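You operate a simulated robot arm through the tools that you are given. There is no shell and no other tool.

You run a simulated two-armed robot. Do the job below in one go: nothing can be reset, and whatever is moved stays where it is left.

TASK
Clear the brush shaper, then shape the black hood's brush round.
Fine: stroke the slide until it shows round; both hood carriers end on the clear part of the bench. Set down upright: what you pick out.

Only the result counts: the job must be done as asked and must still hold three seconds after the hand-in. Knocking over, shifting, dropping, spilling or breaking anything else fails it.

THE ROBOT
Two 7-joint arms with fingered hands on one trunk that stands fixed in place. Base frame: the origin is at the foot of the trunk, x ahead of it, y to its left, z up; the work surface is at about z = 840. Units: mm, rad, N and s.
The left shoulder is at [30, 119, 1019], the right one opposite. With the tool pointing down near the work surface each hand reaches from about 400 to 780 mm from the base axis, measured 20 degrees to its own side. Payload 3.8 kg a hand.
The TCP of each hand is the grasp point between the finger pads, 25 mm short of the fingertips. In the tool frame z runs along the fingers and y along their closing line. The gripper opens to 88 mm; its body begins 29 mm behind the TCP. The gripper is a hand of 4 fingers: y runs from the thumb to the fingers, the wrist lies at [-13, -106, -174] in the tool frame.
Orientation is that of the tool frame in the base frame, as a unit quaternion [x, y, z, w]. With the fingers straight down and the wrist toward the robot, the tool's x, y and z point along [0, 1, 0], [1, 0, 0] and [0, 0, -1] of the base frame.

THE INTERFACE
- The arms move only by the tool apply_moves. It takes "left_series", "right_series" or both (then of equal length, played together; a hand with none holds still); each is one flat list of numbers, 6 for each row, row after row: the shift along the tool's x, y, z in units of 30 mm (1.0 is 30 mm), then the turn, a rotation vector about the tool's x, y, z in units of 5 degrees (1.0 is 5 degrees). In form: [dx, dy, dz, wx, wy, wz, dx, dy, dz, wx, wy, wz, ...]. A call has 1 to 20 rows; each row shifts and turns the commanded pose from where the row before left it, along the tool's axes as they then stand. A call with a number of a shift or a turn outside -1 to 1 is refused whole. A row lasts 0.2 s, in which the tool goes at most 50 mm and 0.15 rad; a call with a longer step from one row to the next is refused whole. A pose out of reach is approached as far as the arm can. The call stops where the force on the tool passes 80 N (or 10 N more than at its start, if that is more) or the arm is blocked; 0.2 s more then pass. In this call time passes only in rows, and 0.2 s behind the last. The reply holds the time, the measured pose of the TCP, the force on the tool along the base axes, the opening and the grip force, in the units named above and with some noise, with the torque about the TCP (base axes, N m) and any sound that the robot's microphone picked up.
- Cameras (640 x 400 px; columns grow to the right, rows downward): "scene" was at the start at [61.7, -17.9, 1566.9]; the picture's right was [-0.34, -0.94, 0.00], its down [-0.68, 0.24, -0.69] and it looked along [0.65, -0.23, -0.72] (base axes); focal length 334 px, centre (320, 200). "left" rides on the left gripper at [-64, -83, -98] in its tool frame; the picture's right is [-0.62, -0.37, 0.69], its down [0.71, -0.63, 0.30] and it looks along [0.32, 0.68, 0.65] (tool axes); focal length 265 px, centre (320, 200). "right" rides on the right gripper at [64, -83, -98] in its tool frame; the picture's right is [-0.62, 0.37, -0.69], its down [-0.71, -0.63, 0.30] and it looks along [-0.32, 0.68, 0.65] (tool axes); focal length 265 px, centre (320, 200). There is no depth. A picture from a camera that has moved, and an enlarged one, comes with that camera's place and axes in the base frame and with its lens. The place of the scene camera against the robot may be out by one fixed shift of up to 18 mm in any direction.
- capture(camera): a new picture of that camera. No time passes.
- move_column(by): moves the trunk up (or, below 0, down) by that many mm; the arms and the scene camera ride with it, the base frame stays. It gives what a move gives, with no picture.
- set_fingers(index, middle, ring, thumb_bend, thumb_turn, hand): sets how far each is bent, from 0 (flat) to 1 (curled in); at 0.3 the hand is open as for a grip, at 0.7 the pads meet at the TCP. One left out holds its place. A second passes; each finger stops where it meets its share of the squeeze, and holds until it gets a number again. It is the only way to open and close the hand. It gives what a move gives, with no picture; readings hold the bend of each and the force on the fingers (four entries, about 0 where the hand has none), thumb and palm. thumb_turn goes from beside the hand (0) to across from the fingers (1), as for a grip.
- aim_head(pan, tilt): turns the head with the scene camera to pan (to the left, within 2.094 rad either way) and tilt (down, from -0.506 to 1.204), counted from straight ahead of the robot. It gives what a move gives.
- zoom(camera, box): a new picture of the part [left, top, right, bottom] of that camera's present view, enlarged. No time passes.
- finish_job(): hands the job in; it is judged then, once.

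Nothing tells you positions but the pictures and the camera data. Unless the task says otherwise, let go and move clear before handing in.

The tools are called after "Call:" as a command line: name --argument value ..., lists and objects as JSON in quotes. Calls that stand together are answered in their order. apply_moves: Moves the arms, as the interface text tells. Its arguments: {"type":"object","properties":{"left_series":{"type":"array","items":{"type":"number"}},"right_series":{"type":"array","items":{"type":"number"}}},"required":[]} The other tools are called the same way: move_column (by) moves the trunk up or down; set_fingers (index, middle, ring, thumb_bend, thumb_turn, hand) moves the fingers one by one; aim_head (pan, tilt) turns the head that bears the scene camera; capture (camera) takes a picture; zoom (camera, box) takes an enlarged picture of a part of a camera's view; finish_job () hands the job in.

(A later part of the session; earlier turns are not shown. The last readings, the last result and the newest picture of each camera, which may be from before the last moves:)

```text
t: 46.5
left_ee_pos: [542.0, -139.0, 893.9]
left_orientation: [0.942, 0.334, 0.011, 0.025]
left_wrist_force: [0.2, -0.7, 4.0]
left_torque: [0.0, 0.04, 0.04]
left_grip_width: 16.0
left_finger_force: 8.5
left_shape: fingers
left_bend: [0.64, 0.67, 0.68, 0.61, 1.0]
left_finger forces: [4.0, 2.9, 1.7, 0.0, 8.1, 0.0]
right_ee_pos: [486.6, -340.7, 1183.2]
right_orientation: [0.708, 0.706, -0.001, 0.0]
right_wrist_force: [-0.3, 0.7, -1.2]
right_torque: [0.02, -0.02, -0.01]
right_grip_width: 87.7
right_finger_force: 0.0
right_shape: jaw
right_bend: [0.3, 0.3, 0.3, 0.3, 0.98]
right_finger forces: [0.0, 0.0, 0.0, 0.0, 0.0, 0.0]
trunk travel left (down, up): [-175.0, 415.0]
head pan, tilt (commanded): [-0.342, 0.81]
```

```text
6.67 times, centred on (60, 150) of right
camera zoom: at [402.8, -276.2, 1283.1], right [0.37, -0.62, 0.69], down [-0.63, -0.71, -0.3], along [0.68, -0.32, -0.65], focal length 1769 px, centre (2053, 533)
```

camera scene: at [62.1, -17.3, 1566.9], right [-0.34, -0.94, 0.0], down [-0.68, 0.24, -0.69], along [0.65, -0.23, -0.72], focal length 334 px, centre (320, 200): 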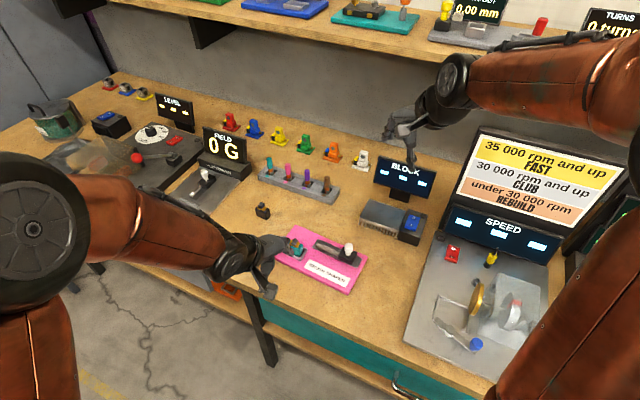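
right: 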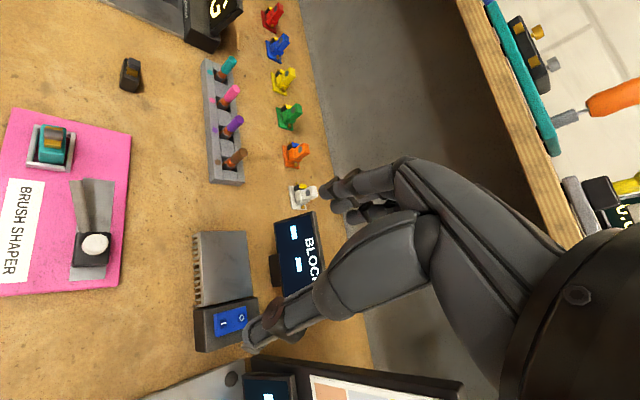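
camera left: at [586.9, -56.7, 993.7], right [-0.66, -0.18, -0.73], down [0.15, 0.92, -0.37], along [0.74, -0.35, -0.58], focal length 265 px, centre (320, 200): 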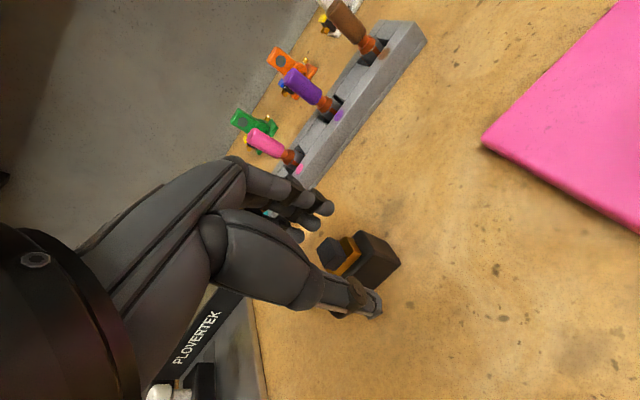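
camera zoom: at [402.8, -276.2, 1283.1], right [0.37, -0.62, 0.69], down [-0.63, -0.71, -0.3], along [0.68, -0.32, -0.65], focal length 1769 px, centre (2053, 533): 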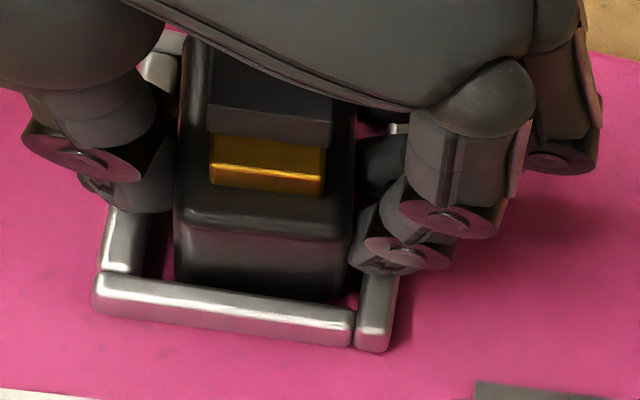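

It rests on the nest's floor (4 N). I release gently.

Call:
set_fingers --hand "left" --index 0.6 --middle 0.6 --ring 0.6 --thumb_bend 0.57

Call:
set_fingers --hand "left" --index 0.5 --middle 0.5 --ring 0.5 --thumb_bend 0.5

Call:
zoom --camera "right" --box '[30, 110, 90, 180]'

Call:
zoom --camera "left" --box '[300, 180, 400, 290]'

```text
t: 47.5
left_ee_pos: [540.0, -139.5, 894.2]
left_orientation: [0.942, 0.334, 0.01, 0.024]
left_wrist_force: [-0.5, -0.3, 0.3]
left_torque: [-0.01, -0.02, 0.03]
left_grip_width: 23.6
left_finger_force: 0.1
left_shape: fingers
left_bend: [0.6, 0.6, 0.6, 0.56, 1.0]
left_finger forces: [0.0, 0.0, 0.0, 0.0, 0.0, 0.0]
right_ee_pos: [486.2, -341.1, 1183.0]
right_orientation: [0.707, 0.707, -0.001, 0.001]
right_wrist_force: [-0.1, -0.2, 0.2]
right_torque: [0.01, 0.01, -0.02]
right_grip_width: 87.4
right_finger_force: 0.0
right_shape: jaw
right_bend: [0.3, 0.3, 0.3, 0.3, 0.98]
right_finger forces: [0.0, 0.0, 0.0, 0.1, 0.0, 0.1]
trunk travel left (down, up): [-175.0, 415.0]
head pan, tilt (commanded): [-0.342, 0.81]
```

```text
t: 48.5
left_ee_pos: [540.6, -139.7, 893.5]
left_orientation: [0.942, 0.334, 0.01, 0.025]
left_wrist_force: [0.5, -0.3, -0.1]
left_torque: [0.04, -0.01, -0.03]
left_grip_width: 40.9
left_finger_force: 0.1
left_shape: fingers
left_bend: [0.5, 0.5, 0.5, 0.5, 1.0]
left_finger forces: [0.0, 0.1, 0.0, 0.1, 0.1, 0.0]
right_ee_pos: [485.5, -340.5, 1183.3]
right_orientation: [0.707, 0.707, 0.0, -0.001]
right_wrist_force: [-1.0, -0.2, 0.3]
right_torque: [-0.03, -0.03, -0.03]
right_grip_width: 87.5
right_finger_force: 0.1
right_shape: jaw
right_bend: [0.3, 0.3, 0.3, 0.3, 0.98]
right_finger forces: [0.1, 0.0, 0.0, 0.0, 0.1, 0.1]
trunk travel left (down, up): [-175.0, 415.0]
head pan, tilt (commanded): [-0.342, 0.81]
```

```text
5.71 times, centred on (60, 145) of right
camera zoom: at [403.0, -276.3, 1282.9], right [0.37, -0.62, 0.69], down [-0.63, -0.71, -0.3], along [0.68, -0.32, -0.65], focal length 1517 px, centre (1806, 514)
```

zoom: 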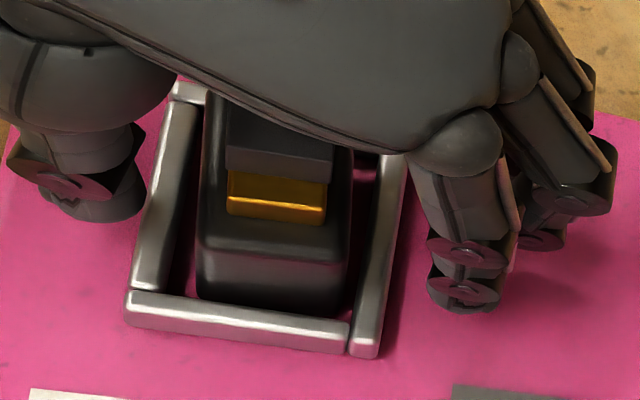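

```text
3.64 times, centred on (350, 235) of left
camera zoom: at [434.4, -111.0, 986.5], right [-0.69, -0.13, -0.71], down [0.17, 0.93, -0.34], along [0.7, -0.35, -0.62], focal length 965 px, centre (211, 73)
```

zoom: 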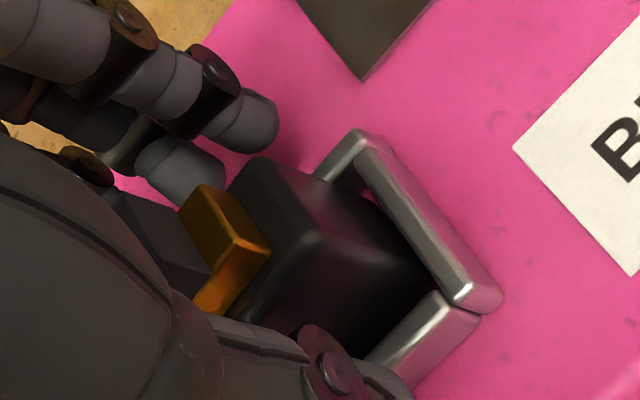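

The black hood sits in the nest where the teal one was. I raise the left hand and look at it from several sides.

Call:
apply_moves --left_series '[0, 0.016, -0.3, 0, 0, 0, 0, 0.026, -0.5, 0, 0, 0, 0, 0.03, -0.6, 0, 0, 0, 0, 0.03, -0.6, 0, 0, 0, 0, 0.03, -0.6, 0, 0, 0, 0, 0.03, -0.6, 0, 0, 0]'

Call:
zoom --camera "left" --box '[340, 60, 580, 360]'

Call:
zoom --camera "right" --box '[20, 110, 120, 300]'

Call:
zoom --camera "scene" --box '[220, 190, 380, 300]'

```text
t: 49.9
left_ee_pos: [540.1, -139.7, 989.7]
left_orientation: [0.942, 0.334, 0.008, 0.023]
left_wrist_force: [-0.6, 0.4, 0.1]
left_torque: [0.0, 0.01, -0.03]
left_grip_width: 40.7
left_finger_force: 0.1
left_shape: fingers
left_bend: [0.5, 0.5, 0.5, 0.5, 1.0]
left_finger forces: [0.0, 0.0, 0.0, 0.0, 0.0, 0.0]
right_ee_pos: [486.9, -340.8, 1184.0]
right_orientation: [0.707, 0.707, 0.0, 0.0]
right_wrist_force: [0.1, 0.5, 0.0]
right_torque: [0.01, 0.0, 0.0]
right_grip_width: 87.7
right_finger_force: 0.0
right_shape: jaw
right_bend: [0.3, 0.3, 0.3, 0.3, 0.98]
right_finger forces: [0.1, 0.0, 0.0, 0.0, 0.1, 0.0]
trunk travel left (down, up): [-175.0, 415.0]
head pan, tilt (commanded): [-0.342, 0.81]
```

```text
1.33 times, centred on (460, 210) of left
camera zoom: at [433.4, -110.9, 1082.7], right [-0.69, -0.13, -0.71], down [0.17, 0.93, -0.34], along [0.7, -0.35, -0.62], focal length 354 px, centre (133, 187)
```

zoom: 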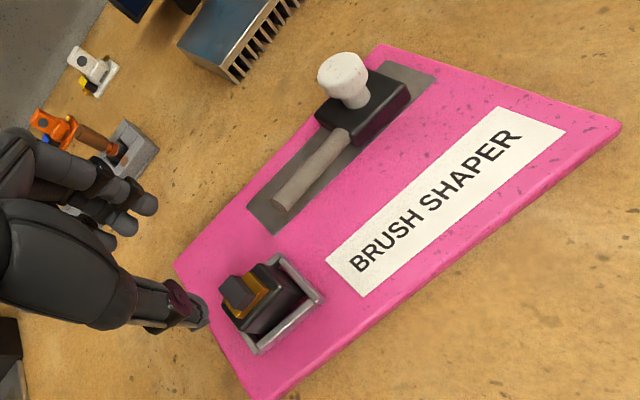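

```text
2.11 times, centred on (70, 205) of right
camera zoom: at [402.7, -276.2, 1283.0], right [0.37, -0.62, 0.69], down [-0.63, -0.71, -0.3], along [0.68, -0.32, -0.65], focal length 559 px, centre (846, 190)
```

zoom: 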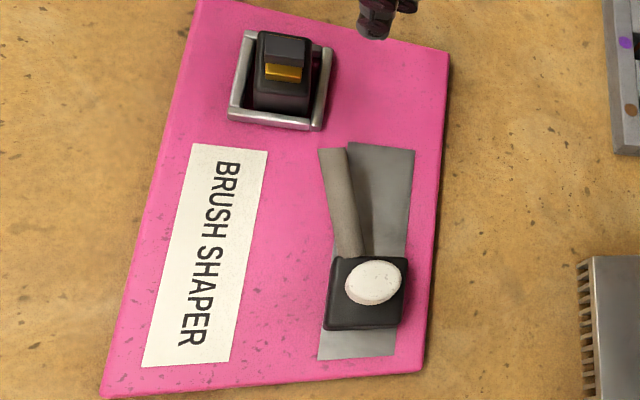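

```text
3.64 times, centred on (300, 245) of scene
camera zoom: at [61.4, -17.9, 1566.9], right [-0.34, -0.94, 0.0], down [-0.68, 0.24, -0.69], along [0.65, -0.23, -0.72], focal length 1214 px, centre (393, 36)
```

zoom: 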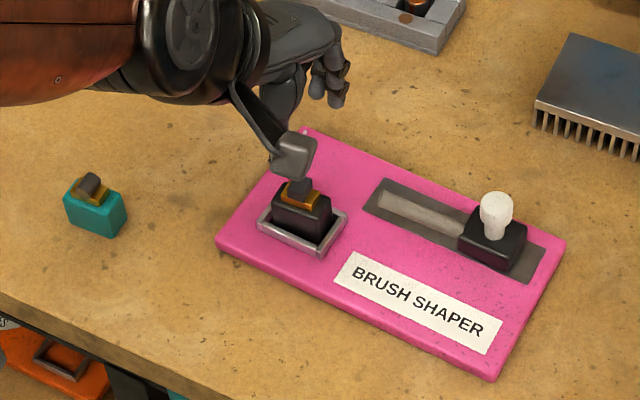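

The black hood is seated in the nest and the teal one stands clear. Now I park the left hand out of the way and bring the right hand, turned 41°, above the slide's white knob near (480, -248).

Call:
apply_moves --left_series '[0.461, -0.682, -0.328, 0, 0, 0, 0.461, -0.682, -0.328, 0, 0, 0, 0.461, -0.682, -0.328, 0, 0, 0, 0.461, -0.682, -0.328, 0, 0, 0, 0.461, -0.682, -0.328, 0, 0, 0, 0.461, -0.682, -0.328, 0, 0, 0, 0.461, -0.682, -0.328, 0, 0, 0, 0.461, -0.682, -0.328, 0, 0, 0]'

Call:
apply_moves --right_series '[0, 0, 0, 0, 0, -0.911, 0, 0, 0, 0, 0, -0.911, 0, 0, 0, 0, 0, -0.911, 0, 0, 0, 0, 0, -0.911, 0, 0, 0, 0, 0, -0.911, 0, 0, 0, 0, 0, -0.911, 0, 0, 0, 0, 0, -0.911, 0, 0, 0, 0, 0, -0.911, 0, 0, 0, 0, 0, -0.911]'

Call:
capture --camera "scene"

Call:
capture --camera "right"

Call:
capture --camera "left"

```text
t: 51.7
left_ee_pos: [520.8, 60.9, 1057.4]
left_orientation: [0.943, 0.332, 0.01, 0.024]
left_wrist_force: [0.0, -0.3, -0.1]
left_torque: [-0.01, 0.0, -0.02]
left_grip_width: 41.0
left_finger_force: 0.1
left_shape: fingers
left_bend: [0.5, 0.5, 0.5, 0.5, 1.0]
left_finger forces: [0.1, 0.0, 0.1, 0.0, 0.0, 0.0]
right_ee_pos: [486.4, -340.3, 1184.3]
right_orientation: [0.707, 0.707, 0.001, -0.001]
right_wrist_force: [0.3, 0.3, -0.3]
right_torque: [0.01, 0.01, -0.02]
right_grip_width: 87.7
right_finger_force: 0.0
right_shape: jaw
right_bend: [0.3, 0.3, 0.3, 0.3, 0.98]
right_finger forces: [0.0, 0.0, 0.0, 0.0, 0.1, 0.1]
trunk travel left (down, up): [-175.0, 415.0]
head pan, tilt (commanded): [-0.342, 0.81]
```

```text
t: 53.7
left_ee_pos: [521.0, 60.6, 1059.3]
left_orientation: [0.942, 0.334, 0.01, 0.025]
left_wrist_force: [-0.1, -0.5, -0.5]
left_torque: [0.03, 0.02, 0.02]
left_grip_width: 41.0
left_finger_force: 0.0
left_shape: fingers
left_bend: [0.5, 0.5, 0.5, 0.5, 1.0]
left_finger forces: [0.0, 0.1, 0.1, 0.0, 0.0, 0.0]
right_ee_pos: [486.6, -340.7, 1185.2]
right_orientation: [0.414, 0.91, 0.0, 0.0]
right_wrist_force: [0.3, -0.5, -0.4]
right_torque: [-0.01, 0.02, 0.0]
right_grip_width: 88.0
right_finger_force: 0.0
right_shape: jaw
right_bend: [0.3, 0.3, 0.3, 0.3, 0.98]
right_finger forces: [0.1, 0.1, 0.1, 0.0, 0.0, 0.0]
trunk travel left (down, up): [-175.0, 415.0]
head pan, tilt (commanded): [-0.342, 0.81]
```

```text
taken
camera scene: at [61.9, -18.0, 1566.9], right [-0.34, -0.94, 0.0], down [-0.68, 0.24, -0.69], along [0.65, -0.23, -0.72], focal length 334 px, centre (320, 200)
```

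scene: 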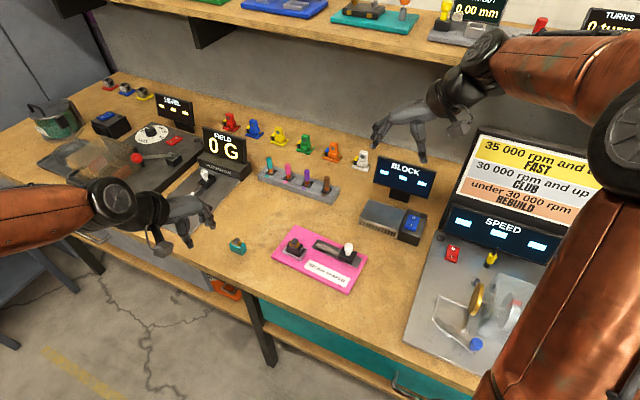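

```text
taken
camera right: at [381.5, -346.6, 1283.0], right [0.69, -0.23, 0.69], down [-0.01, -0.95, -0.3], along [0.73, 0.2, -0.65], focal length 265 px, centre (320, 200)
```

right: 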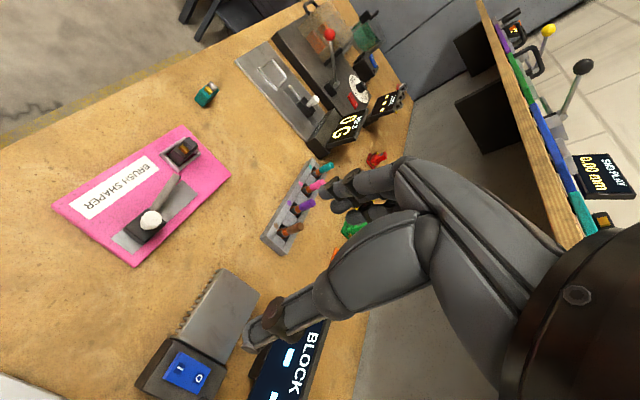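

```text
taken
camera left: at [414.5, 89.1, 1152.1], right [-0.69, -0.13, -0.71], down [0.17, 0.93, -0.34], along [0.7, -0.35, -0.62], focal length 265 px, centre (320, 200)
```

left: 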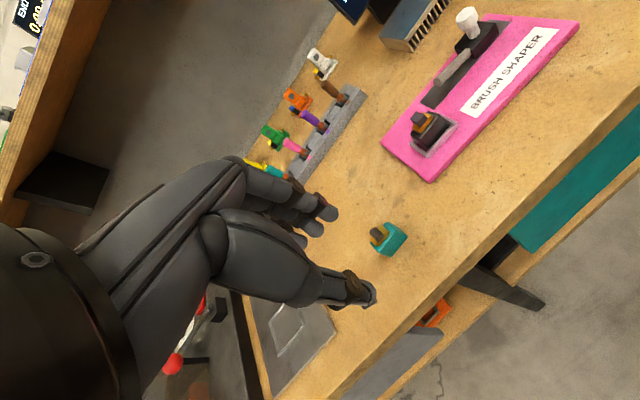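

The right hand is turned. I zoom on the slide from three cameras to place the knob.

Call:
zoom --camera "right" --box '[100, 120, 240, 270]'

Call:
zoom --camera "left" --box '[380, 0, 580, 180]'

Call:
zoom --camera "scene" --box '[270, 220, 370, 300]'

```text
2.67 times, centred on (170, 195) of right
camera zoom: at [381.5, -346.6, 1283.0], right [0.69, -0.23, 0.69], down [-0.01, -0.95, -0.3], along [0.73, 0.2, -0.65], focal length 708 px, centre (720, 213)
```

zoom: 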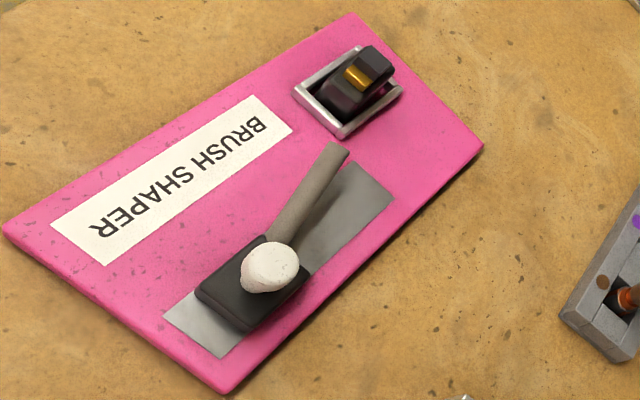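

```text
2.22 times, centred on (480, 90) of left
camera zoom: at [414.5, 89.1, 1152.1], right [-0.69, -0.13, -0.71], down [0.17, 0.93, -0.34], along [0.7, -0.35, -0.62], focal length 590 px, centre (-36, 444)
```

zoom: 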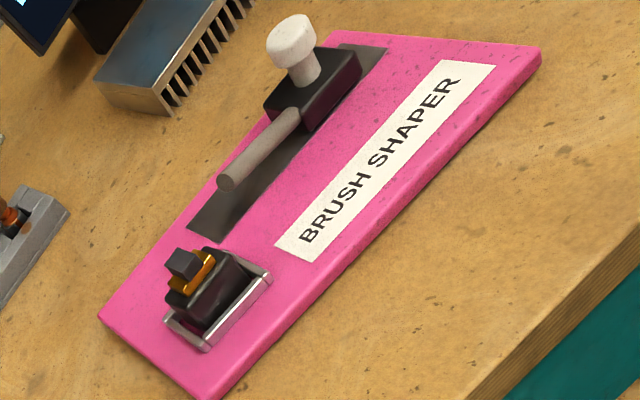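

```text
5.00 times, centred on (320, 260) of scene
camera zoom: at [61.9, -18.0, 1566.9], right [-0.34, -0.94, 0.0], down [-0.68, 0.24, -0.69], along [0.65, -0.23, -0.72], focal length 1669 px, centre (320, -100)
```

zoom: 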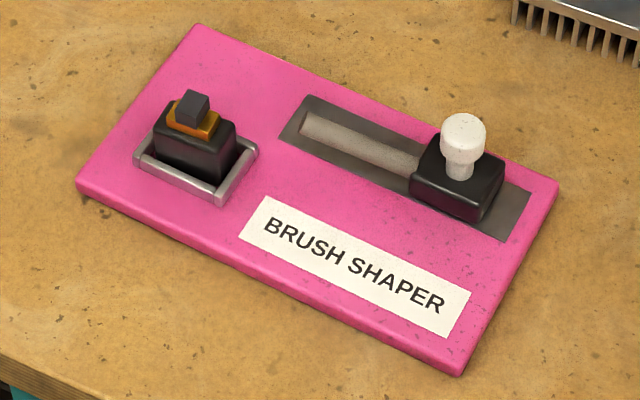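

The three cameras agree on the knob axis at about (481, -250), head around z = 895–908. I part-close the right hand and bring it above the knob.

Call:
set_fingers --hand "right" --index 0.47 --middle 0.47 --ring 0.47 --thumb_bend 0.47 --thumb_turn 1.0

Call:
apply_moves --right_series '[0.255, 0.184, 0.749, 0, 0, 0, 0.255, 0.184, 0.749, 0, 0, 0, 0.255, 0.184, 0.749, 0, 0, 0, 0.255, 0.184, 0.749, 0, 0, 0, 0.255, 0.184, 0.749, 0, 0, 0, 0.255, 0.184, 0.749, 0, 0, 0, 0.255, 0.184, 0.749, 0, 0, 0, 0.255, 0.184, 0.749, 0, 0, 0, 0.255, 0.184, 0.749, 0, 0, 0, 0.255, 0.184, 0.749, 0, 0, 0]'

Call:
capture --camera "right"

Call:
zoom --camera "left" --box '[380, 0, 580, 180]'

Call:
zoom --camera "scene" --box '[270, 200, 400, 300]'

```text
t: 54.7
left_ee_pos: [521.2, 60.1, 1059.7]
left_orientation: [0.942, 0.334, 0.009, 0.025]
left_wrist_force: [0.1, -0.3, 0.4]
left_torque: [-0.02, -0.04, 0.01]
left_grip_width: 40.8
left_finger_force: 0.1
left_shape: fingers
left_bend: [0.5, 0.5, 0.5, 0.5, 1.0]
left_finger forces: [0.0, 0.1, 0.1, 0.0, 0.1, 0.0]
right_ee_pos: [486.7, -340.5, 1183.7]
right_orientation: [0.415, 0.91, 0.0, -0.001]
right_wrist_force: [-0.9, 0.3, -0.1]
right_torque: [-0.01, 0.01, -0.05]
right_grip_width: 48.6
right_finger_force: 0.1
right_shape: fingers
right_bend: [0.47, 0.47, 0.47, 0.47, 1.0]
right_finger forces: [0.0, 0.0, 0.1, 0.1, 0.1, 0.0]
trunk travel left (down, up): [-175.0, 415.0]
head pan, tilt (commanded): [-0.342, 0.81]
```

```text
t: 56.9
left_ee_pos: [521.0, 60.6, 1058.0]
left_orientation: [0.942, 0.334, 0.01, 0.024]
left_wrist_force: [-0.1, 0.2, 0.0]
left_torque: [0.02, -0.01, 0.01]
left_grip_width: 41.0
left_finger_force: 0.0
left_shape: fingers
left_bend: [0.5, 0.5, 0.5, 0.5, 1.0]
left_finger forces: [0.1, 0.0, 0.0, 0.0, 0.1, 0.0]
right_ee_pos: [477.3, -247.1, 959.3]
right_orientation: [0.415, 0.91, 0.0, -0.001]
right_wrist_force: [-0.5, -0.3, 0.5]
right_torque: [-0.01, 0.01, 0.02]
right_grip_width: 48.5
right_finger_force: 0.1
right_shape: fingers
right_bend: [0.47, 0.47, 0.47, 0.47, 1.0]
right_finger forces: [0.1, 0.0, 0.0, 0.1, 0.1, 0.1]
trunk travel left (down, up): [-175.0, 415.0]
head pan, tilt (commanded): [-0.342, 0.81]
```

```text
taken
camera right: at [372.0, -252.3, 1057.9], right [0.68, -0.23, 0.69], down [-0.01, -0.95, -0.3], along [0.73, 0.2, -0.65], focal length 265 px, centre (320, 200)
```

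right: 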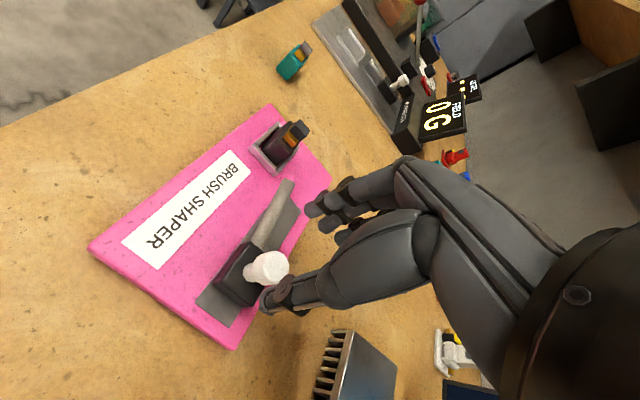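

```text
2.22 times, centred on (480, 90) of left
camera zoom: at [414.6, 89.0, 1152.0], right [-0.69, -0.13, -0.71], down [0.17, 0.93, -0.34], along [0.7, -0.35, -0.62], focal length 590 px, centre (-36, 444)
```

zoom: 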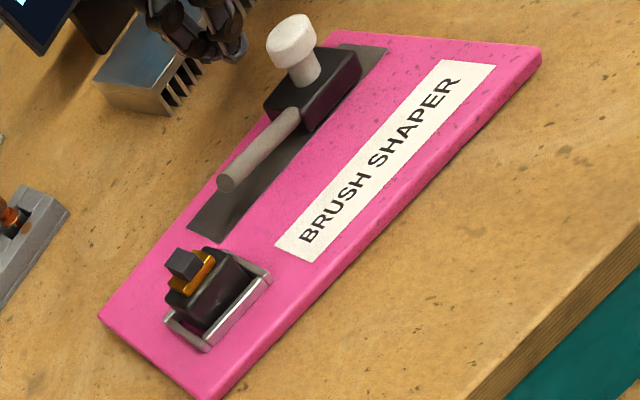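

```text
4.00 times, centred on (335, 250) of scene
camera zoom: at [62.1, -18.1, 1566.9], right [-0.34, -0.94, 0.0], down [-0.68, 0.24, -0.69], along [0.65, -0.23, -0.72], focal length 1336 px, centre (260, 0)
```

zoom: 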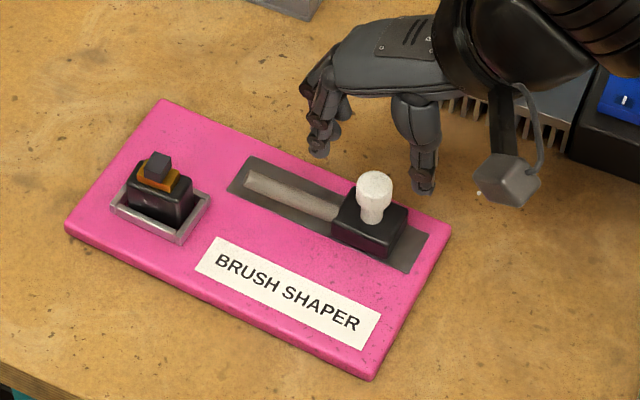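

The knob lies centred between thumb and fingers. I lower to just above the slide block.

Call:
apply_moves --right_series '[0, 0, 0.4, 0, 0, 0, 0, 0, 0.4, 0, 0, 0, 0, 0, 0.4, 0, 0, 0, 0, 0, 0.35, 0, 0, 0]'

Call:
zoom --camera "right" --box '[200, 160, 340, 330]'

Call:
zoom --camera "left" --box '[420, 0, 520, 80]'

Call:
zoom --camera "scene" --box '[310, 220, 390, 280]'

```text
t: 57.9
left_ee_pos: [521.4, 60.2, 1058.6]
left_orientation: [0.942, 0.334, 0.01, 0.024]
left_wrist_force: [-0.2, 0.0, 0.2]
left_torque: [-0.03, 0.01, -0.01]
left_grip_width: 40.9
left_finger_force: 0.0
left_shape: fingers
left_bend: [0.5, 0.5, 0.5, 0.5, 1.0]
left_finger forces: [0.0, 0.0, 0.1, 0.1, 0.1, 0.1]
right_ee_pos: [477.6, -246.5, 913.2]
right_orientation: [0.415, 0.91, 0.0, 0.0]
right_wrist_force: [-0.4, 0.1, 0.2]
right_torque: [0.01, 0.0, -0.03]
right_grip_width: 48.6
right_finger_force: 0.1
right_shape: fingers
right_bend: [0.47, 0.47, 0.47, 0.47, 1.0]
right_finger forces: [0.0, 0.0, 0.0, 0.0, 0.0, 0.0]
trunk travel left (down, up): [-175.0, 415.0]
head pan, tilt (commanded): [-0.342, 0.81]
```

```text
2.35 times, centred on (270, 245) of right
camera zoom: at [372.3, -252.7, 1011.7], right [0.68, -0.23, 0.69], down [-0.01, -0.95, -0.3], along [0.73, 0.2, -0.65], focal length 624 px, centre (438, 94)
```

zoom: 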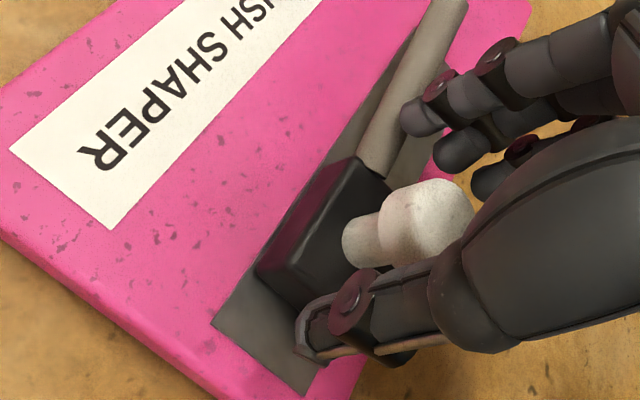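

```text
5.00 times, centred on (470, 40) of left
camera zoom: at [414.4, 89.1, 1152.1], right [-0.69, -0.13, -0.71], down [0.17, 0.93, -0.34], along [0.7, -0.35, -0.62], focal length 1327 px, centre (-430, 1000)
```

zoom: 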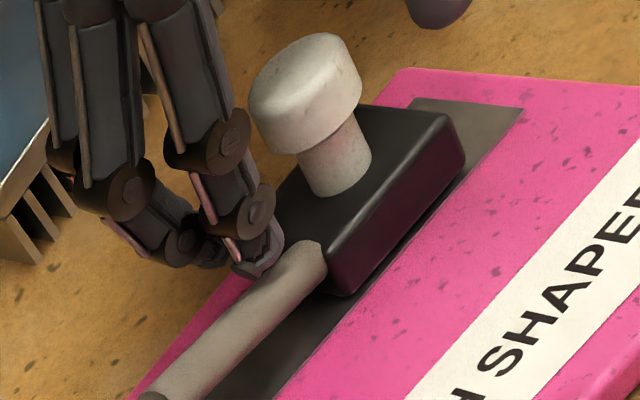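

```text
6.67 times, centred on (350, 250) of scene
camera zoom: at [61.8, -18.0, 1566.9], right [-0.34, -0.94, 0.0], down [-0.68, 0.24, -0.69], along [0.65, -0.23, -0.72], focal length 2226 px, centre (120, -133)
```

zoom: 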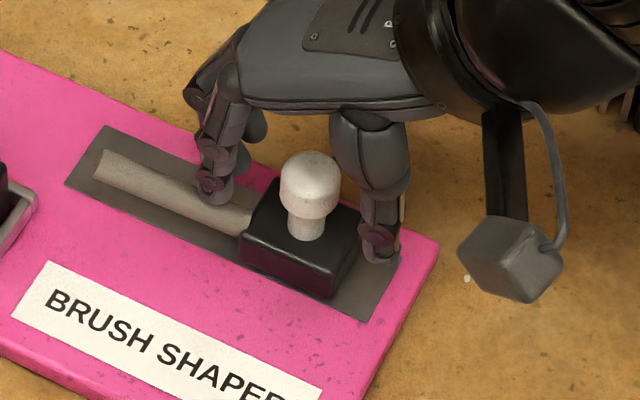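

I can see the block top is lower than I thought (about 869), so there is room. I shift 3.5 mm so that index and middle straddle the knob opposite the thumb, lower 5 mm, and close gently.

Call:
apply_moves --right_series '[-0.117, 0, 0, 0, 0, 0, 0, 0, 0.167, 0, 0, 0]'

Call:
set_fingers --hand "right" --index 0.55 --middle 0.55 --ring 0.55 --thumb_bend 0.55

Call:
zoom --camera "right" --box '[200, 160, 340, 330]'

Call:
zoom --camera "left" --box '[420, 0, 520, 80]'

Call:
zoom --camera "scene" --box '[310, 220, 390, 280]'

```text
t: 58.5
left_ee_pos: [521.7, 60.5, 1058.3]
left_orientation: [0.942, 0.334, 0.01, 0.024]
left_wrist_force: [-0.4, -0.3, 0.6]
left_torque: [-0.01, 0.02, 0.01]
left_grip_width: 41.1
left_finger_force: 0.1
left_shape: fingers
left_bend: [0.5, 0.5, 0.5, 0.5, 1.0]
left_finger forces: [0.0, 0.0, 0.0, 0.0, 0.1, 0.0]
right_ee_pos: [481.4, -249.8, 908.4]
right_orientation: [0.415, 0.91, 0.0, 0.0]
right_wrist_force: [-0.4, -0.6, 0.0]
right_torque: [-0.01, 0.02, 0.01]
right_grip_width: 48.5
right_finger_force: 0.0
right_shape: fingers
right_bend: [0.47, 0.47, 0.47, 0.47, 1.0]
right_finger forces: [0.1, 0.0, 0.0, 0.1, 0.0, 0.0]
trunk travel left (down, up): [-175.0, 415.0]
head pan, tilt (commanded): [-0.342, 0.81]
```

```text
t: 59.5
left_ee_pos: [522.5, 60.3, 1059.9]
left_orientation: [0.943, 0.333, 0.009, 0.024]
left_wrist_force: [0.6, 0.1, 0.4]
left_torque: [-0.01, -0.01, -0.01]
left_grip_width: 41.3
left_finger_force: 0.0
left_shape: fingers
left_bend: [0.5, 0.5, 0.5, 0.5, 1.0]
left_finger forces: [0.1, 0.0, 0.0, 0.0, 0.0, 0.1]
right_ee_pos: [480.0, -248.6, 907.8]
right_orientation: [0.415, 0.91, 0.0, 0.0]
right_wrist_force: [0.4, 0.7, -0.6]
right_torque: [-0.01, 0.01, 0.0]
right_grip_width: 30.9
right_finger_force: 0.0
right_shape: fingers
right_bend: [0.55, 0.55, 0.55, 0.55, 1.0]
right_finger forces: [0.0, 0.0, 0.1, 0.0, 0.0, 0.0]
trunk travel left (down, up): [-175.0, 415.0]
head pan, tilt (commanded): [-0.342, 0.81]
```

```text
2.35 times, centred on (270, 245) of right
camera zoom: at [374.7, -255.0, 1006.8], right [0.68, -0.23, 0.69], down [-0.01, -0.95, -0.3], along [0.73, 0.2, -0.65], focal length 624 px, centre (438, 94)
```

zoom: 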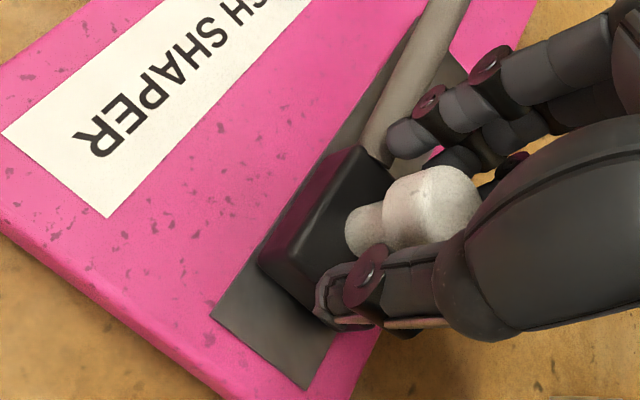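

```text
5.00 times, centred on (470, 40) of left
camera zoom: at [414.3, 89.3, 1152.1], right [-0.69, -0.13, -0.71], down [0.17, 0.93, -0.34], along [0.7, -0.35, -0.62], focal length 1327 px, centre (-430, 1000)
```

zoom: 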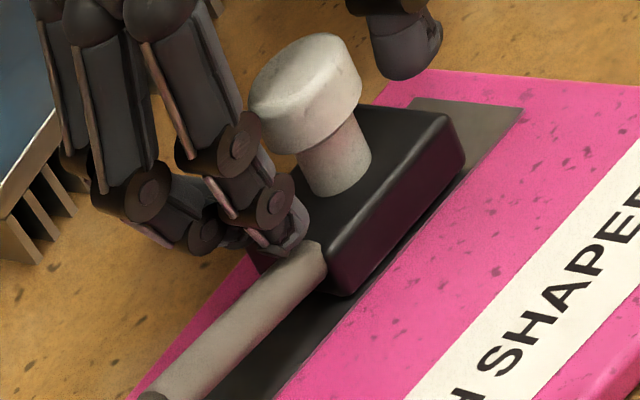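

```text
6.67 times, centred on (350, 250) of scene
camera zoom: at [61.7, -17.9, 1566.9], right [-0.34, -0.94, 0.0], down [-0.68, 0.24, -0.69], along [0.65, -0.23, -0.72], focal length 2226 px, centre (120, -133)
```

zoom: 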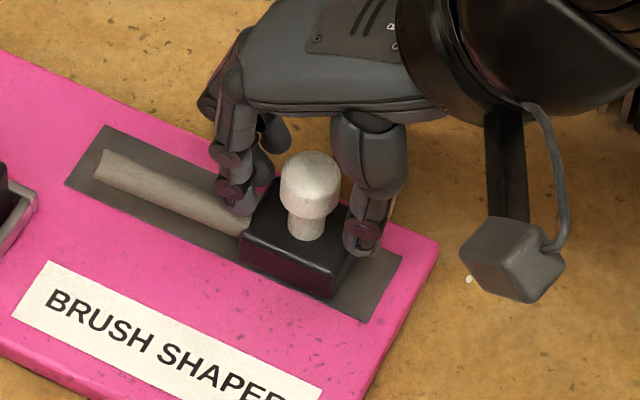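

The thumb and middle finger are nearly in line with the knob; I nudge 3 mm further and close to contact.

Call:
apply_moves --right_series '[-0.1, 0, 0, 0, 0, 0]'

Call:
set_fingers --hand "right" --index 0.6 --middle 0.6 --ring 0.58 --thumb_bend 0.6

Call:
zoom --camera "right" --box '[200, 160, 340, 330]'

Call:
zoom --camera "left" --box '[420, 0, 520, 80]'

Call:
zoom --camera "scene" --box '[310, 220, 390, 280]'

```text
t: 59.9
left_ee_pos: [520.9, 60.8, 1059.1]
left_orientation: [0.942, 0.334, 0.009, 0.025]
left_wrist_force: [-0.2, -0.7, 0.1]
left_torque: [0.01, -0.01, 0.02]
left_grip_width: 41.0
left_finger_force: 0.1
left_shape: fingers
left_bend: [0.5, 0.5, 0.5, 0.5, 1.0]
left_finger forces: [0.0, 0.0, 0.0, 0.0, 0.1, 0.1]
right_ee_pos: [481.6, -251.7, 908.8]
right_orientation: [0.415, 0.91, -0.001, 0.0]
right_wrist_force: [0.1, -0.1, 0.7]
right_torque: [0.0, 0.05, 0.02]
right_grip_width: 30.9
right_finger_force: 0.2
right_shape: fingers
right_bend: [0.55, 0.55, 0.55, 0.55, 1.0]
right_finger forces: [0.0, 0.0, 0.0, 0.0, 0.0, 0.0]
trunk travel left (down, up): [-175.0, 415.0]
head pan, tilt (commanded): [-0.342, 0.81]
```

```text
t: 60.9
left_ee_pos: [521.0, 60.0, 1059.4]
left_orientation: [0.942, 0.334, 0.01, 0.025]
left_wrist_force: [0.4, -0.6, 0.2]
left_torque: [0.02, 0.01, 0.02]
left_grip_width: 41.3
left_finger_force: 0.2
left_shape: fingers
left_bend: [0.5, 0.5, 0.5, 0.5, 1.0]
left_finger forces: [0.0, 0.0, 0.1, 0.0, 0.1, 0.1]
right_ee_pos: [480.8, -251.0, 908.2]
right_orientation: [0.415, 0.91, 0.0, 0.001]
right_wrist_force: [-1.0, 0.6, -0.7]
right_torque: [0.0, 0.0, 0.01]
right_grip_width: 20.2
right_finger_force: 0.0
right_shape: fingers
right_bend: [0.6, 0.6, 0.57, 0.6, 1.0]
right_finger forces: [0.0, 0.0, 0.0, 0.0, 0.0, 0.0]
trunk travel left (down, up): [-175.0, 415.0]
head pan, tilt (commanded): [-0.342, 0.81]
```

```text
2.35 times, centred on (270, 245) of right
camera zoom: at [376.4, -257.3, 1006.8], right [0.68, -0.23, 0.69], down [-0.01, -0.95, -0.3], along [0.73, 0.2, -0.65], focal length 624 px, centre (438, 94)
```

zoom: 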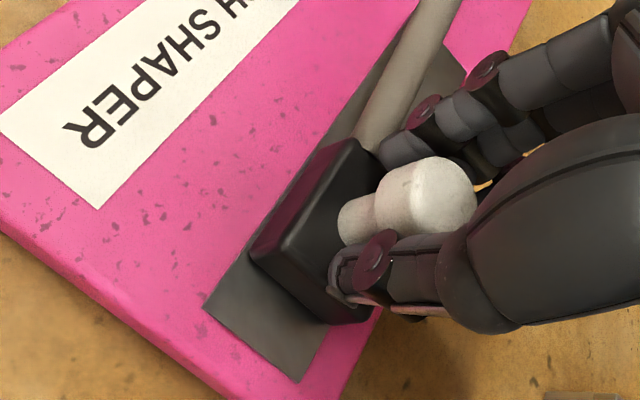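

```text
5.00 times, centred on (470, 40) of left
camera zoom: at [414.3, 89.3, 1152.1], right [-0.69, -0.13, -0.71], down [0.17, 0.93, -0.34], along [0.7, -0.35, -0.62], focal length 1327 px, centre (-430, 1000)
```

zoom: 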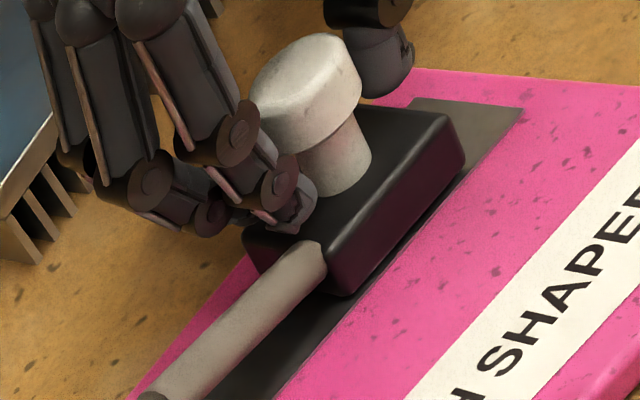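

```text
6.67 times, centred on (350, 250) of scene
camera zoom: at [61.7, -17.9, 1566.9], right [-0.34, -0.94, 0.0], down [-0.68, 0.24, -0.69], along [0.65, -0.23, -0.72], focal length 2226 px, centre (120, -133)
```

zoom: 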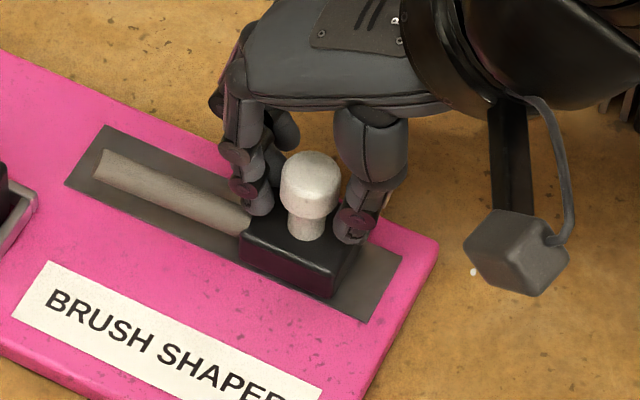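

Still no contact; I close a little more.

Call:
set_fingers --hand "right" --index 0.64 --middle 0.64 --ring 0.58 --thumb_bend 0.64

Call:
zoom --camera "right" --box '[200, 160, 340, 330]'

Call:
zoom --camera "left" --box '[420, 0, 520, 80]'

```text
t: 61.9
left_ee_pos: [521.3, 60.2, 1058.7]
left_orientation: [0.943, 0.333, 0.009, 0.024]
left_wrist_force: [0.2, 0.4, 0.1]
left_torque: [0.03, -0.01, 0.02]
left_grip_width: 41.2
left_finger_force: 0.1
left_shape: fingers
left_bend: [0.5, 0.5, 0.5, 0.5, 1.0]
left_finger forces: [0.1, 0.1, 0.1, 0.1, 0.0, 0.0]
right_ee_pos: [482.9, -252.1, 907.6]
right_orientation: [0.415, 0.91, 0.0, 0.0]
right_wrist_force: [-1.7, 0.1, -0.4]
right_torque: [0.0, -0.05, 0.02]
right_grip_width: 15.7
right_finger_force: 1.6
right_shape: fingers
right_bend: [0.63, 0.63, 0.57, 0.61, 1.0]
right_finger forces: [0.8, 0.7, 0.0, 0.0, 1.8, 0.0]
trunk travel left (down, up): [-175.0, 415.0]
head pan, tilt (commanded): [-0.342, 0.81]
```

```text
2.35 times, centred on (270, 245) of right
camera zoom: at [376.4, -257.3, 1006.8], right [0.68, -0.23, 0.69], down [-0.01, -0.95, -0.3], along [0.73, 0.2, -0.65], focal length 624 px, centre (438, 94)
```

zoom: 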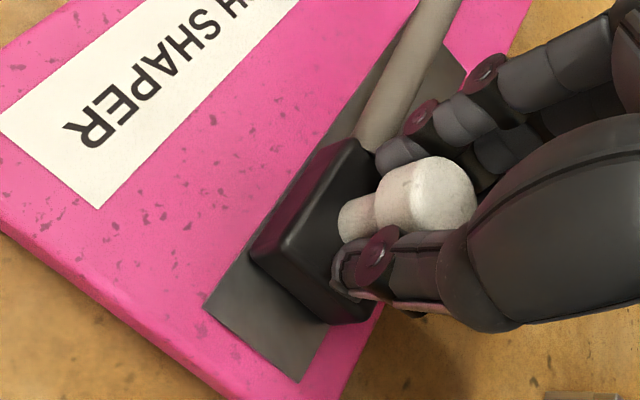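

```text
5.00 times, centred on (470, 40) of left
camera zoom: at [414.3, 89.2, 1152.1], right [-0.69, -0.13, -0.71], down [0.17, 0.93, -0.34], along [0.7, -0.35, -0.62], focal length 1327 px, centre (-430, 1000)
```

zoom: 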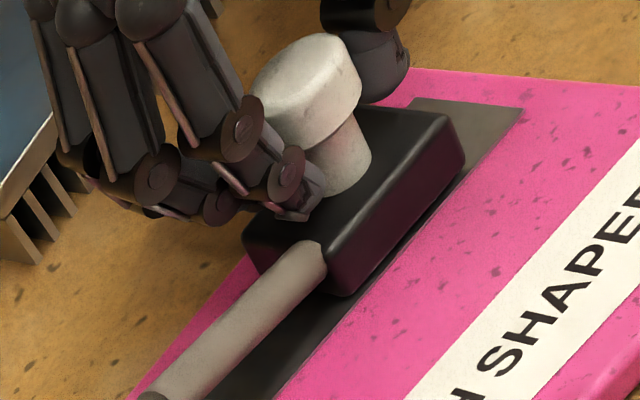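

Index, middle and thumb hold the knob. I firm up slightly and push the slide toward the nest in short steps.

Call:
set_fingers --hand "right" --index 0.68 --middle 0.68 --ring 0.6 --thumb_bend 0.68

Call:
apply_moves --right_series '[0, 0.25, 0, 0, 0, 0]'

Call:
zoom --camera "left" --box '[380, 0, 580, 180]'

```text
t: 62.9
left_ee_pos: [520.5, 60.9, 1059.4]
left_orientation: [0.942, 0.334, 0.009, 0.024]
left_wrist_force: [-0.4, 0.6, 0.1]
left_torque: [-0.02, -0.01, 0.01]
left_grip_width: 41.0
left_finger_force: 0.1
left_shape: fingers
left_bend: [0.5, 0.5, 0.5, 0.5, 1.0]
left_finger forces: [0.1, 0.1, 0.0, 0.1, 0.1, 0.1]
right_ee_pos: [481.4, -252.7, 908.1]
right_orientation: [0.414, 0.91, 0.0, -0.001]
right_wrist_force: [0.5, 0.3, 0.0]
right_torque: [0.05, -0.03, 0.0]
right_grip_width: 14.8
right_finger_force: 5.6
right_shape: fingers
right_bend: [0.64, 0.65, 0.6, 0.62, 1.0]
right_finger forces: [2.7, 2.6, 0.1, 0.1, 4.0, 0.0]
trunk travel left (down, up): [-175.0, 415.0]
head pan, tilt (commanded): [-0.342, 0.81]
```

```text
t: 63.3
left_ee_pos: [520.8, 60.5, 1059.1]
left_orientation: [0.942, 0.334, 0.01, 0.024]
left_wrist_force: [0.2, -0.3, 0.0]
left_torque: [0.0, -0.02, -0.04]
left_grip_width: 41.1
left_finger_force: 0.1
left_shape: fingers
left_bend: [0.5, 0.5, 0.5, 0.5, 1.0]
left_finger forces: [0.0, 0.1, 0.0, 0.0, 0.1, 0.1]
right_ee_pos: [486.4, -246.5, 907.5]
right_orientation: [0.416, 0.909, -0.001, 0.0]
right_wrist_force: [-2.2, -0.2, 0.7]
right_torque: [-0.04, 0.0, -0.01]
right_grip_width: 14.3
right_finger_force: 4.2
right_shape: fingers
right_bend: [0.64, 0.65, 0.6, 0.62, 1.0]
right_finger forces: [2.3, 1.8, 0.0, 0.0, 5.4, 0.1]
trunk travel left (down, up): [-175.0, 415.0]
head pan, tilt (commanded): [-0.342, 0.81]
```

```text
2.22 times, centred on (480, 90) of left
camera zoom: at [414.4, 89.3, 1152.1], right [-0.69, -0.13, -0.71], down [0.17, 0.93, -0.34], along [0.7, -0.35, -0.62], focal length 590 px, centre (-36, 444)
```

zoom: 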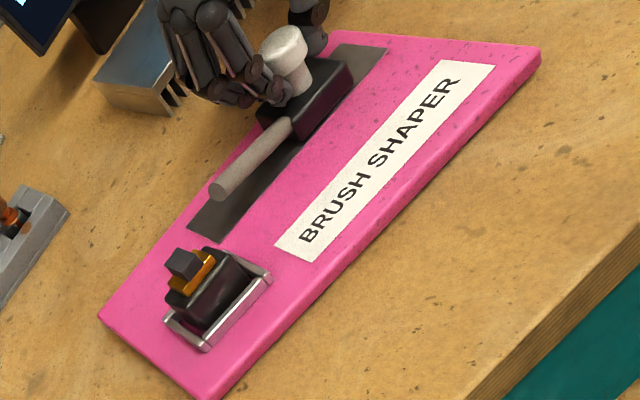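

The slide follows freely with about 2 N and the board stays put. I carry on toward the nest.

Call:
apply_moves --right_series '[0, 0.3, 0, 0, 0, 0, 0, 0.3, 0, 0, 0, 0]'

Call:
apply_moves --right_series '[0, 0.3, 0, 0, 0, 0, 0, 0.2, 0, 0, 0, 0]'

Call:
zoom --camera "left" --box '[380, 0, 580, 180]'

Call:
zoom --camera "scene" --box '[270, 210, 380, 290]'

```text
t: 63.9
left_ee_pos: [520.5, 61.0, 1059.0]
left_orientation: [0.942, 0.334, 0.01, 0.025]
left_wrist_force: [-0.2, -0.7, -1.0]
left_torque: [-0.01, 0.0, 0.0]
left_grip_width: 41.2
left_finger_force: 0.1
left_shape: fingers
left_bend: [0.5, 0.5, 0.5, 0.5, 1.0]
left_finger forces: [0.0, 0.1, 0.1, 0.1, 0.0, 0.0]
right_ee_pos: [500.0, -235.1, 907.9]
right_orientation: [0.413, 0.911, -0.001, 0.0]
right_wrist_force: [-1.6, 0.0, 0.7]
right_torque: [-0.05, 0.01, 0.03]
right_grip_width: 14.0
right_finger_force: 4.6
right_shape: fingers
right_bend: [0.64, 0.66, 0.6, 0.62, 1.0]
right_finger forces: [2.2, 2.1, 0.0, 0.0, 5.4, 0.0]
trunk travel left (down, up): [-175.0, 415.0]
head pan, tilt (commanded): [-0.342, 0.81]
```

```text
t: 64.5
left_ee_pos: [519.4, 59.8, 1058.9]
left_orientation: [0.942, 0.334, 0.01, 0.024]
left_wrist_force: [-0.4, -0.4, -0.3]
left_torque: [-0.01, -0.01, 0.0]
left_grip_width: 41.0
left_finger_force: 0.0
left_shape: fingers
left_bend: [0.5, 0.5, 0.5, 0.5, 1.0]
left_finger forces: [0.0, 0.0, 0.0, 0.1, 0.1, 0.0]
right_ee_pos: [513.2, -224.2, 907.9]
right_orientation: [0.415, 0.91, 0.0, 0.0]
right_wrist_force: [-2.4, -1.0, 0.1]
right_torque: [-0.04, 0.04, 0.01]
right_grip_width: 14.1
right_finger_force: 5.5
right_shape: fingers
right_bend: [0.64, 0.66, 0.6, 0.62, 1.0]
right_finger forces: [2.2, 1.6, 0.0, 0.1, 5.8, 0.0]
trunk travel left (down, up): [-175.0, 415.0]
head pan, tilt (commanded): [-0.342, 0.81]
```

```text
2.22 times, centred on (480, 90) of left
camera zoom: at [414.0, 89.2, 1152.2], right [-0.69, -0.13, -0.71], down [0.17, 0.93, -0.34], along [0.7, -0.35, -0.62], focal length 590 px, centre (-36, 444)
```

zoom: 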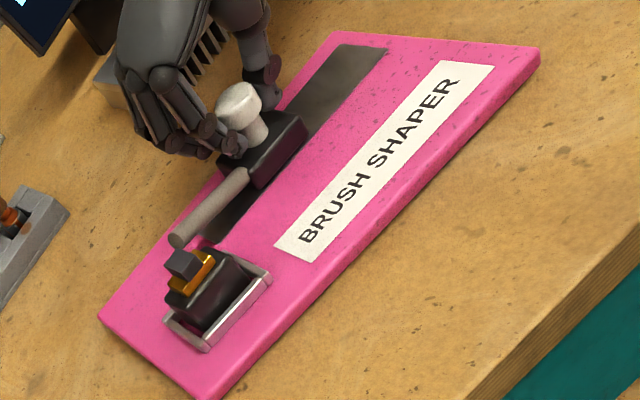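

```text
5.00 times, centred on (325, 250) of scene
camera zoom: at [61.3, -18.0, 1566.9], right [-0.34, -0.94, 0.0], down [-0.68, 0.24, -0.69], along [0.65, -0.23, -0.72], focal length 1669 px, centre (295, -50)
```

zoom: 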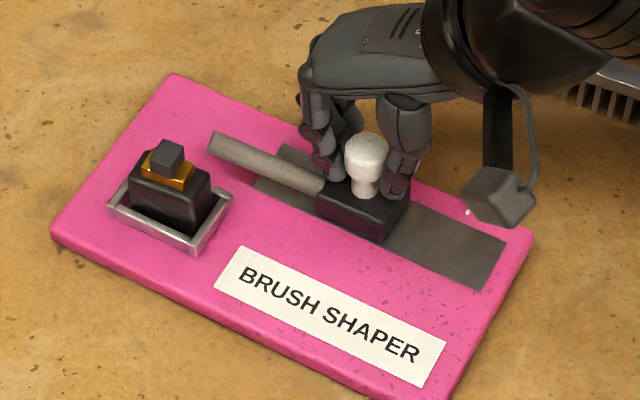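

About 42 mm in, the stone's tip is drawing level with the brush. I continue in smaller steps, watching force.

Call:
apply_moves --right_series '[0, 0.2, 0, 0, 0, 0, 0, 0.2, 0, 0, 0, 0]'

Call:
zoom --camera "left" --box '[420, 40, 500, 160]'

Call:
zoom --camera "scene" --box '[270, 210, 380, 290]'

```text
t: 65.1
left_ee_pos: [520.7, 61.7, 1058.5]
left_orientation: [0.942, 0.334, 0.01, 0.025]
left_wrist_force: [-0.3, -0.5, -0.6]
left_torque: [0.01, -0.01, -0.02]
left_grip_width: 40.7
left_finger_force: 0.1
left_shape: fingers
left_bend: [0.5, 0.5, 0.5, 0.5, 1.0]
left_finger forces: [0.0, 0.1, 0.0, 0.0, 0.1, 0.0]
right_ee_pos: [519.2, -216.9, 907.3]
right_orientation: [0.416, 0.909, 0.001, 0.0]
right_wrist_force: [-2.7, -0.9, 1.7]
right_torque: [-0.02, 0.05, 0.01]
right_grip_width: 14.3
right_finger_force: 4.5
right_shape: fingers
right_bend: [0.65, 0.66, 0.6, 0.62, 1.0]
right_finger forces: [1.8, 1.6, 0.0, 0.0, 6.3, 0.1]
trunk travel left (down, up): [-175.0, 415.0]
head pan, tilt (commanded): [-0.342, 0.81]
```

```text
3.33 times, centred on (460, 100) of left
camera zoom: at [413.9, 89.1, 1152.3], right [-0.69, -0.13, -0.71], down [0.17, 0.93, -0.34], along [0.7, -0.35, -0.62], focal length 885 px, centre (-147, 533)
```

zoom: 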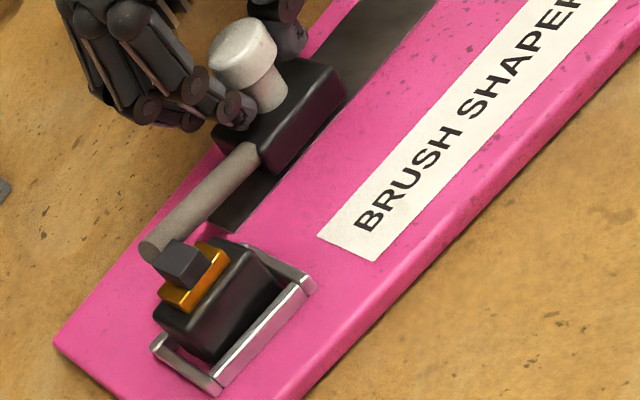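

```text
5.00 times, centred on (325, 250) of scene
camera zoom: at [61.1, -18.0, 1566.9], right [-0.34, -0.94, 0.0], down [-0.68, 0.24, -0.69], along [0.65, -0.23, -0.72], focal length 1669 px, centre (295, -50)
```

zoom: 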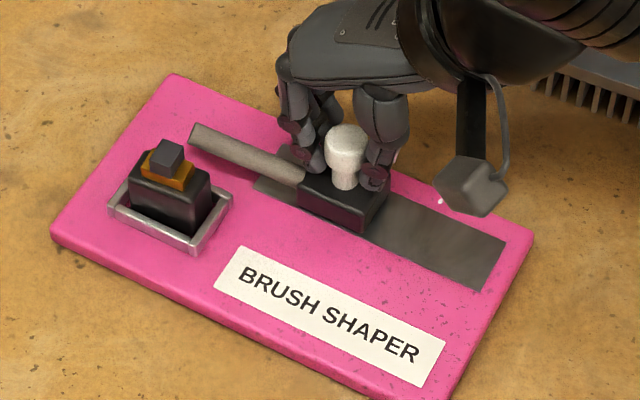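

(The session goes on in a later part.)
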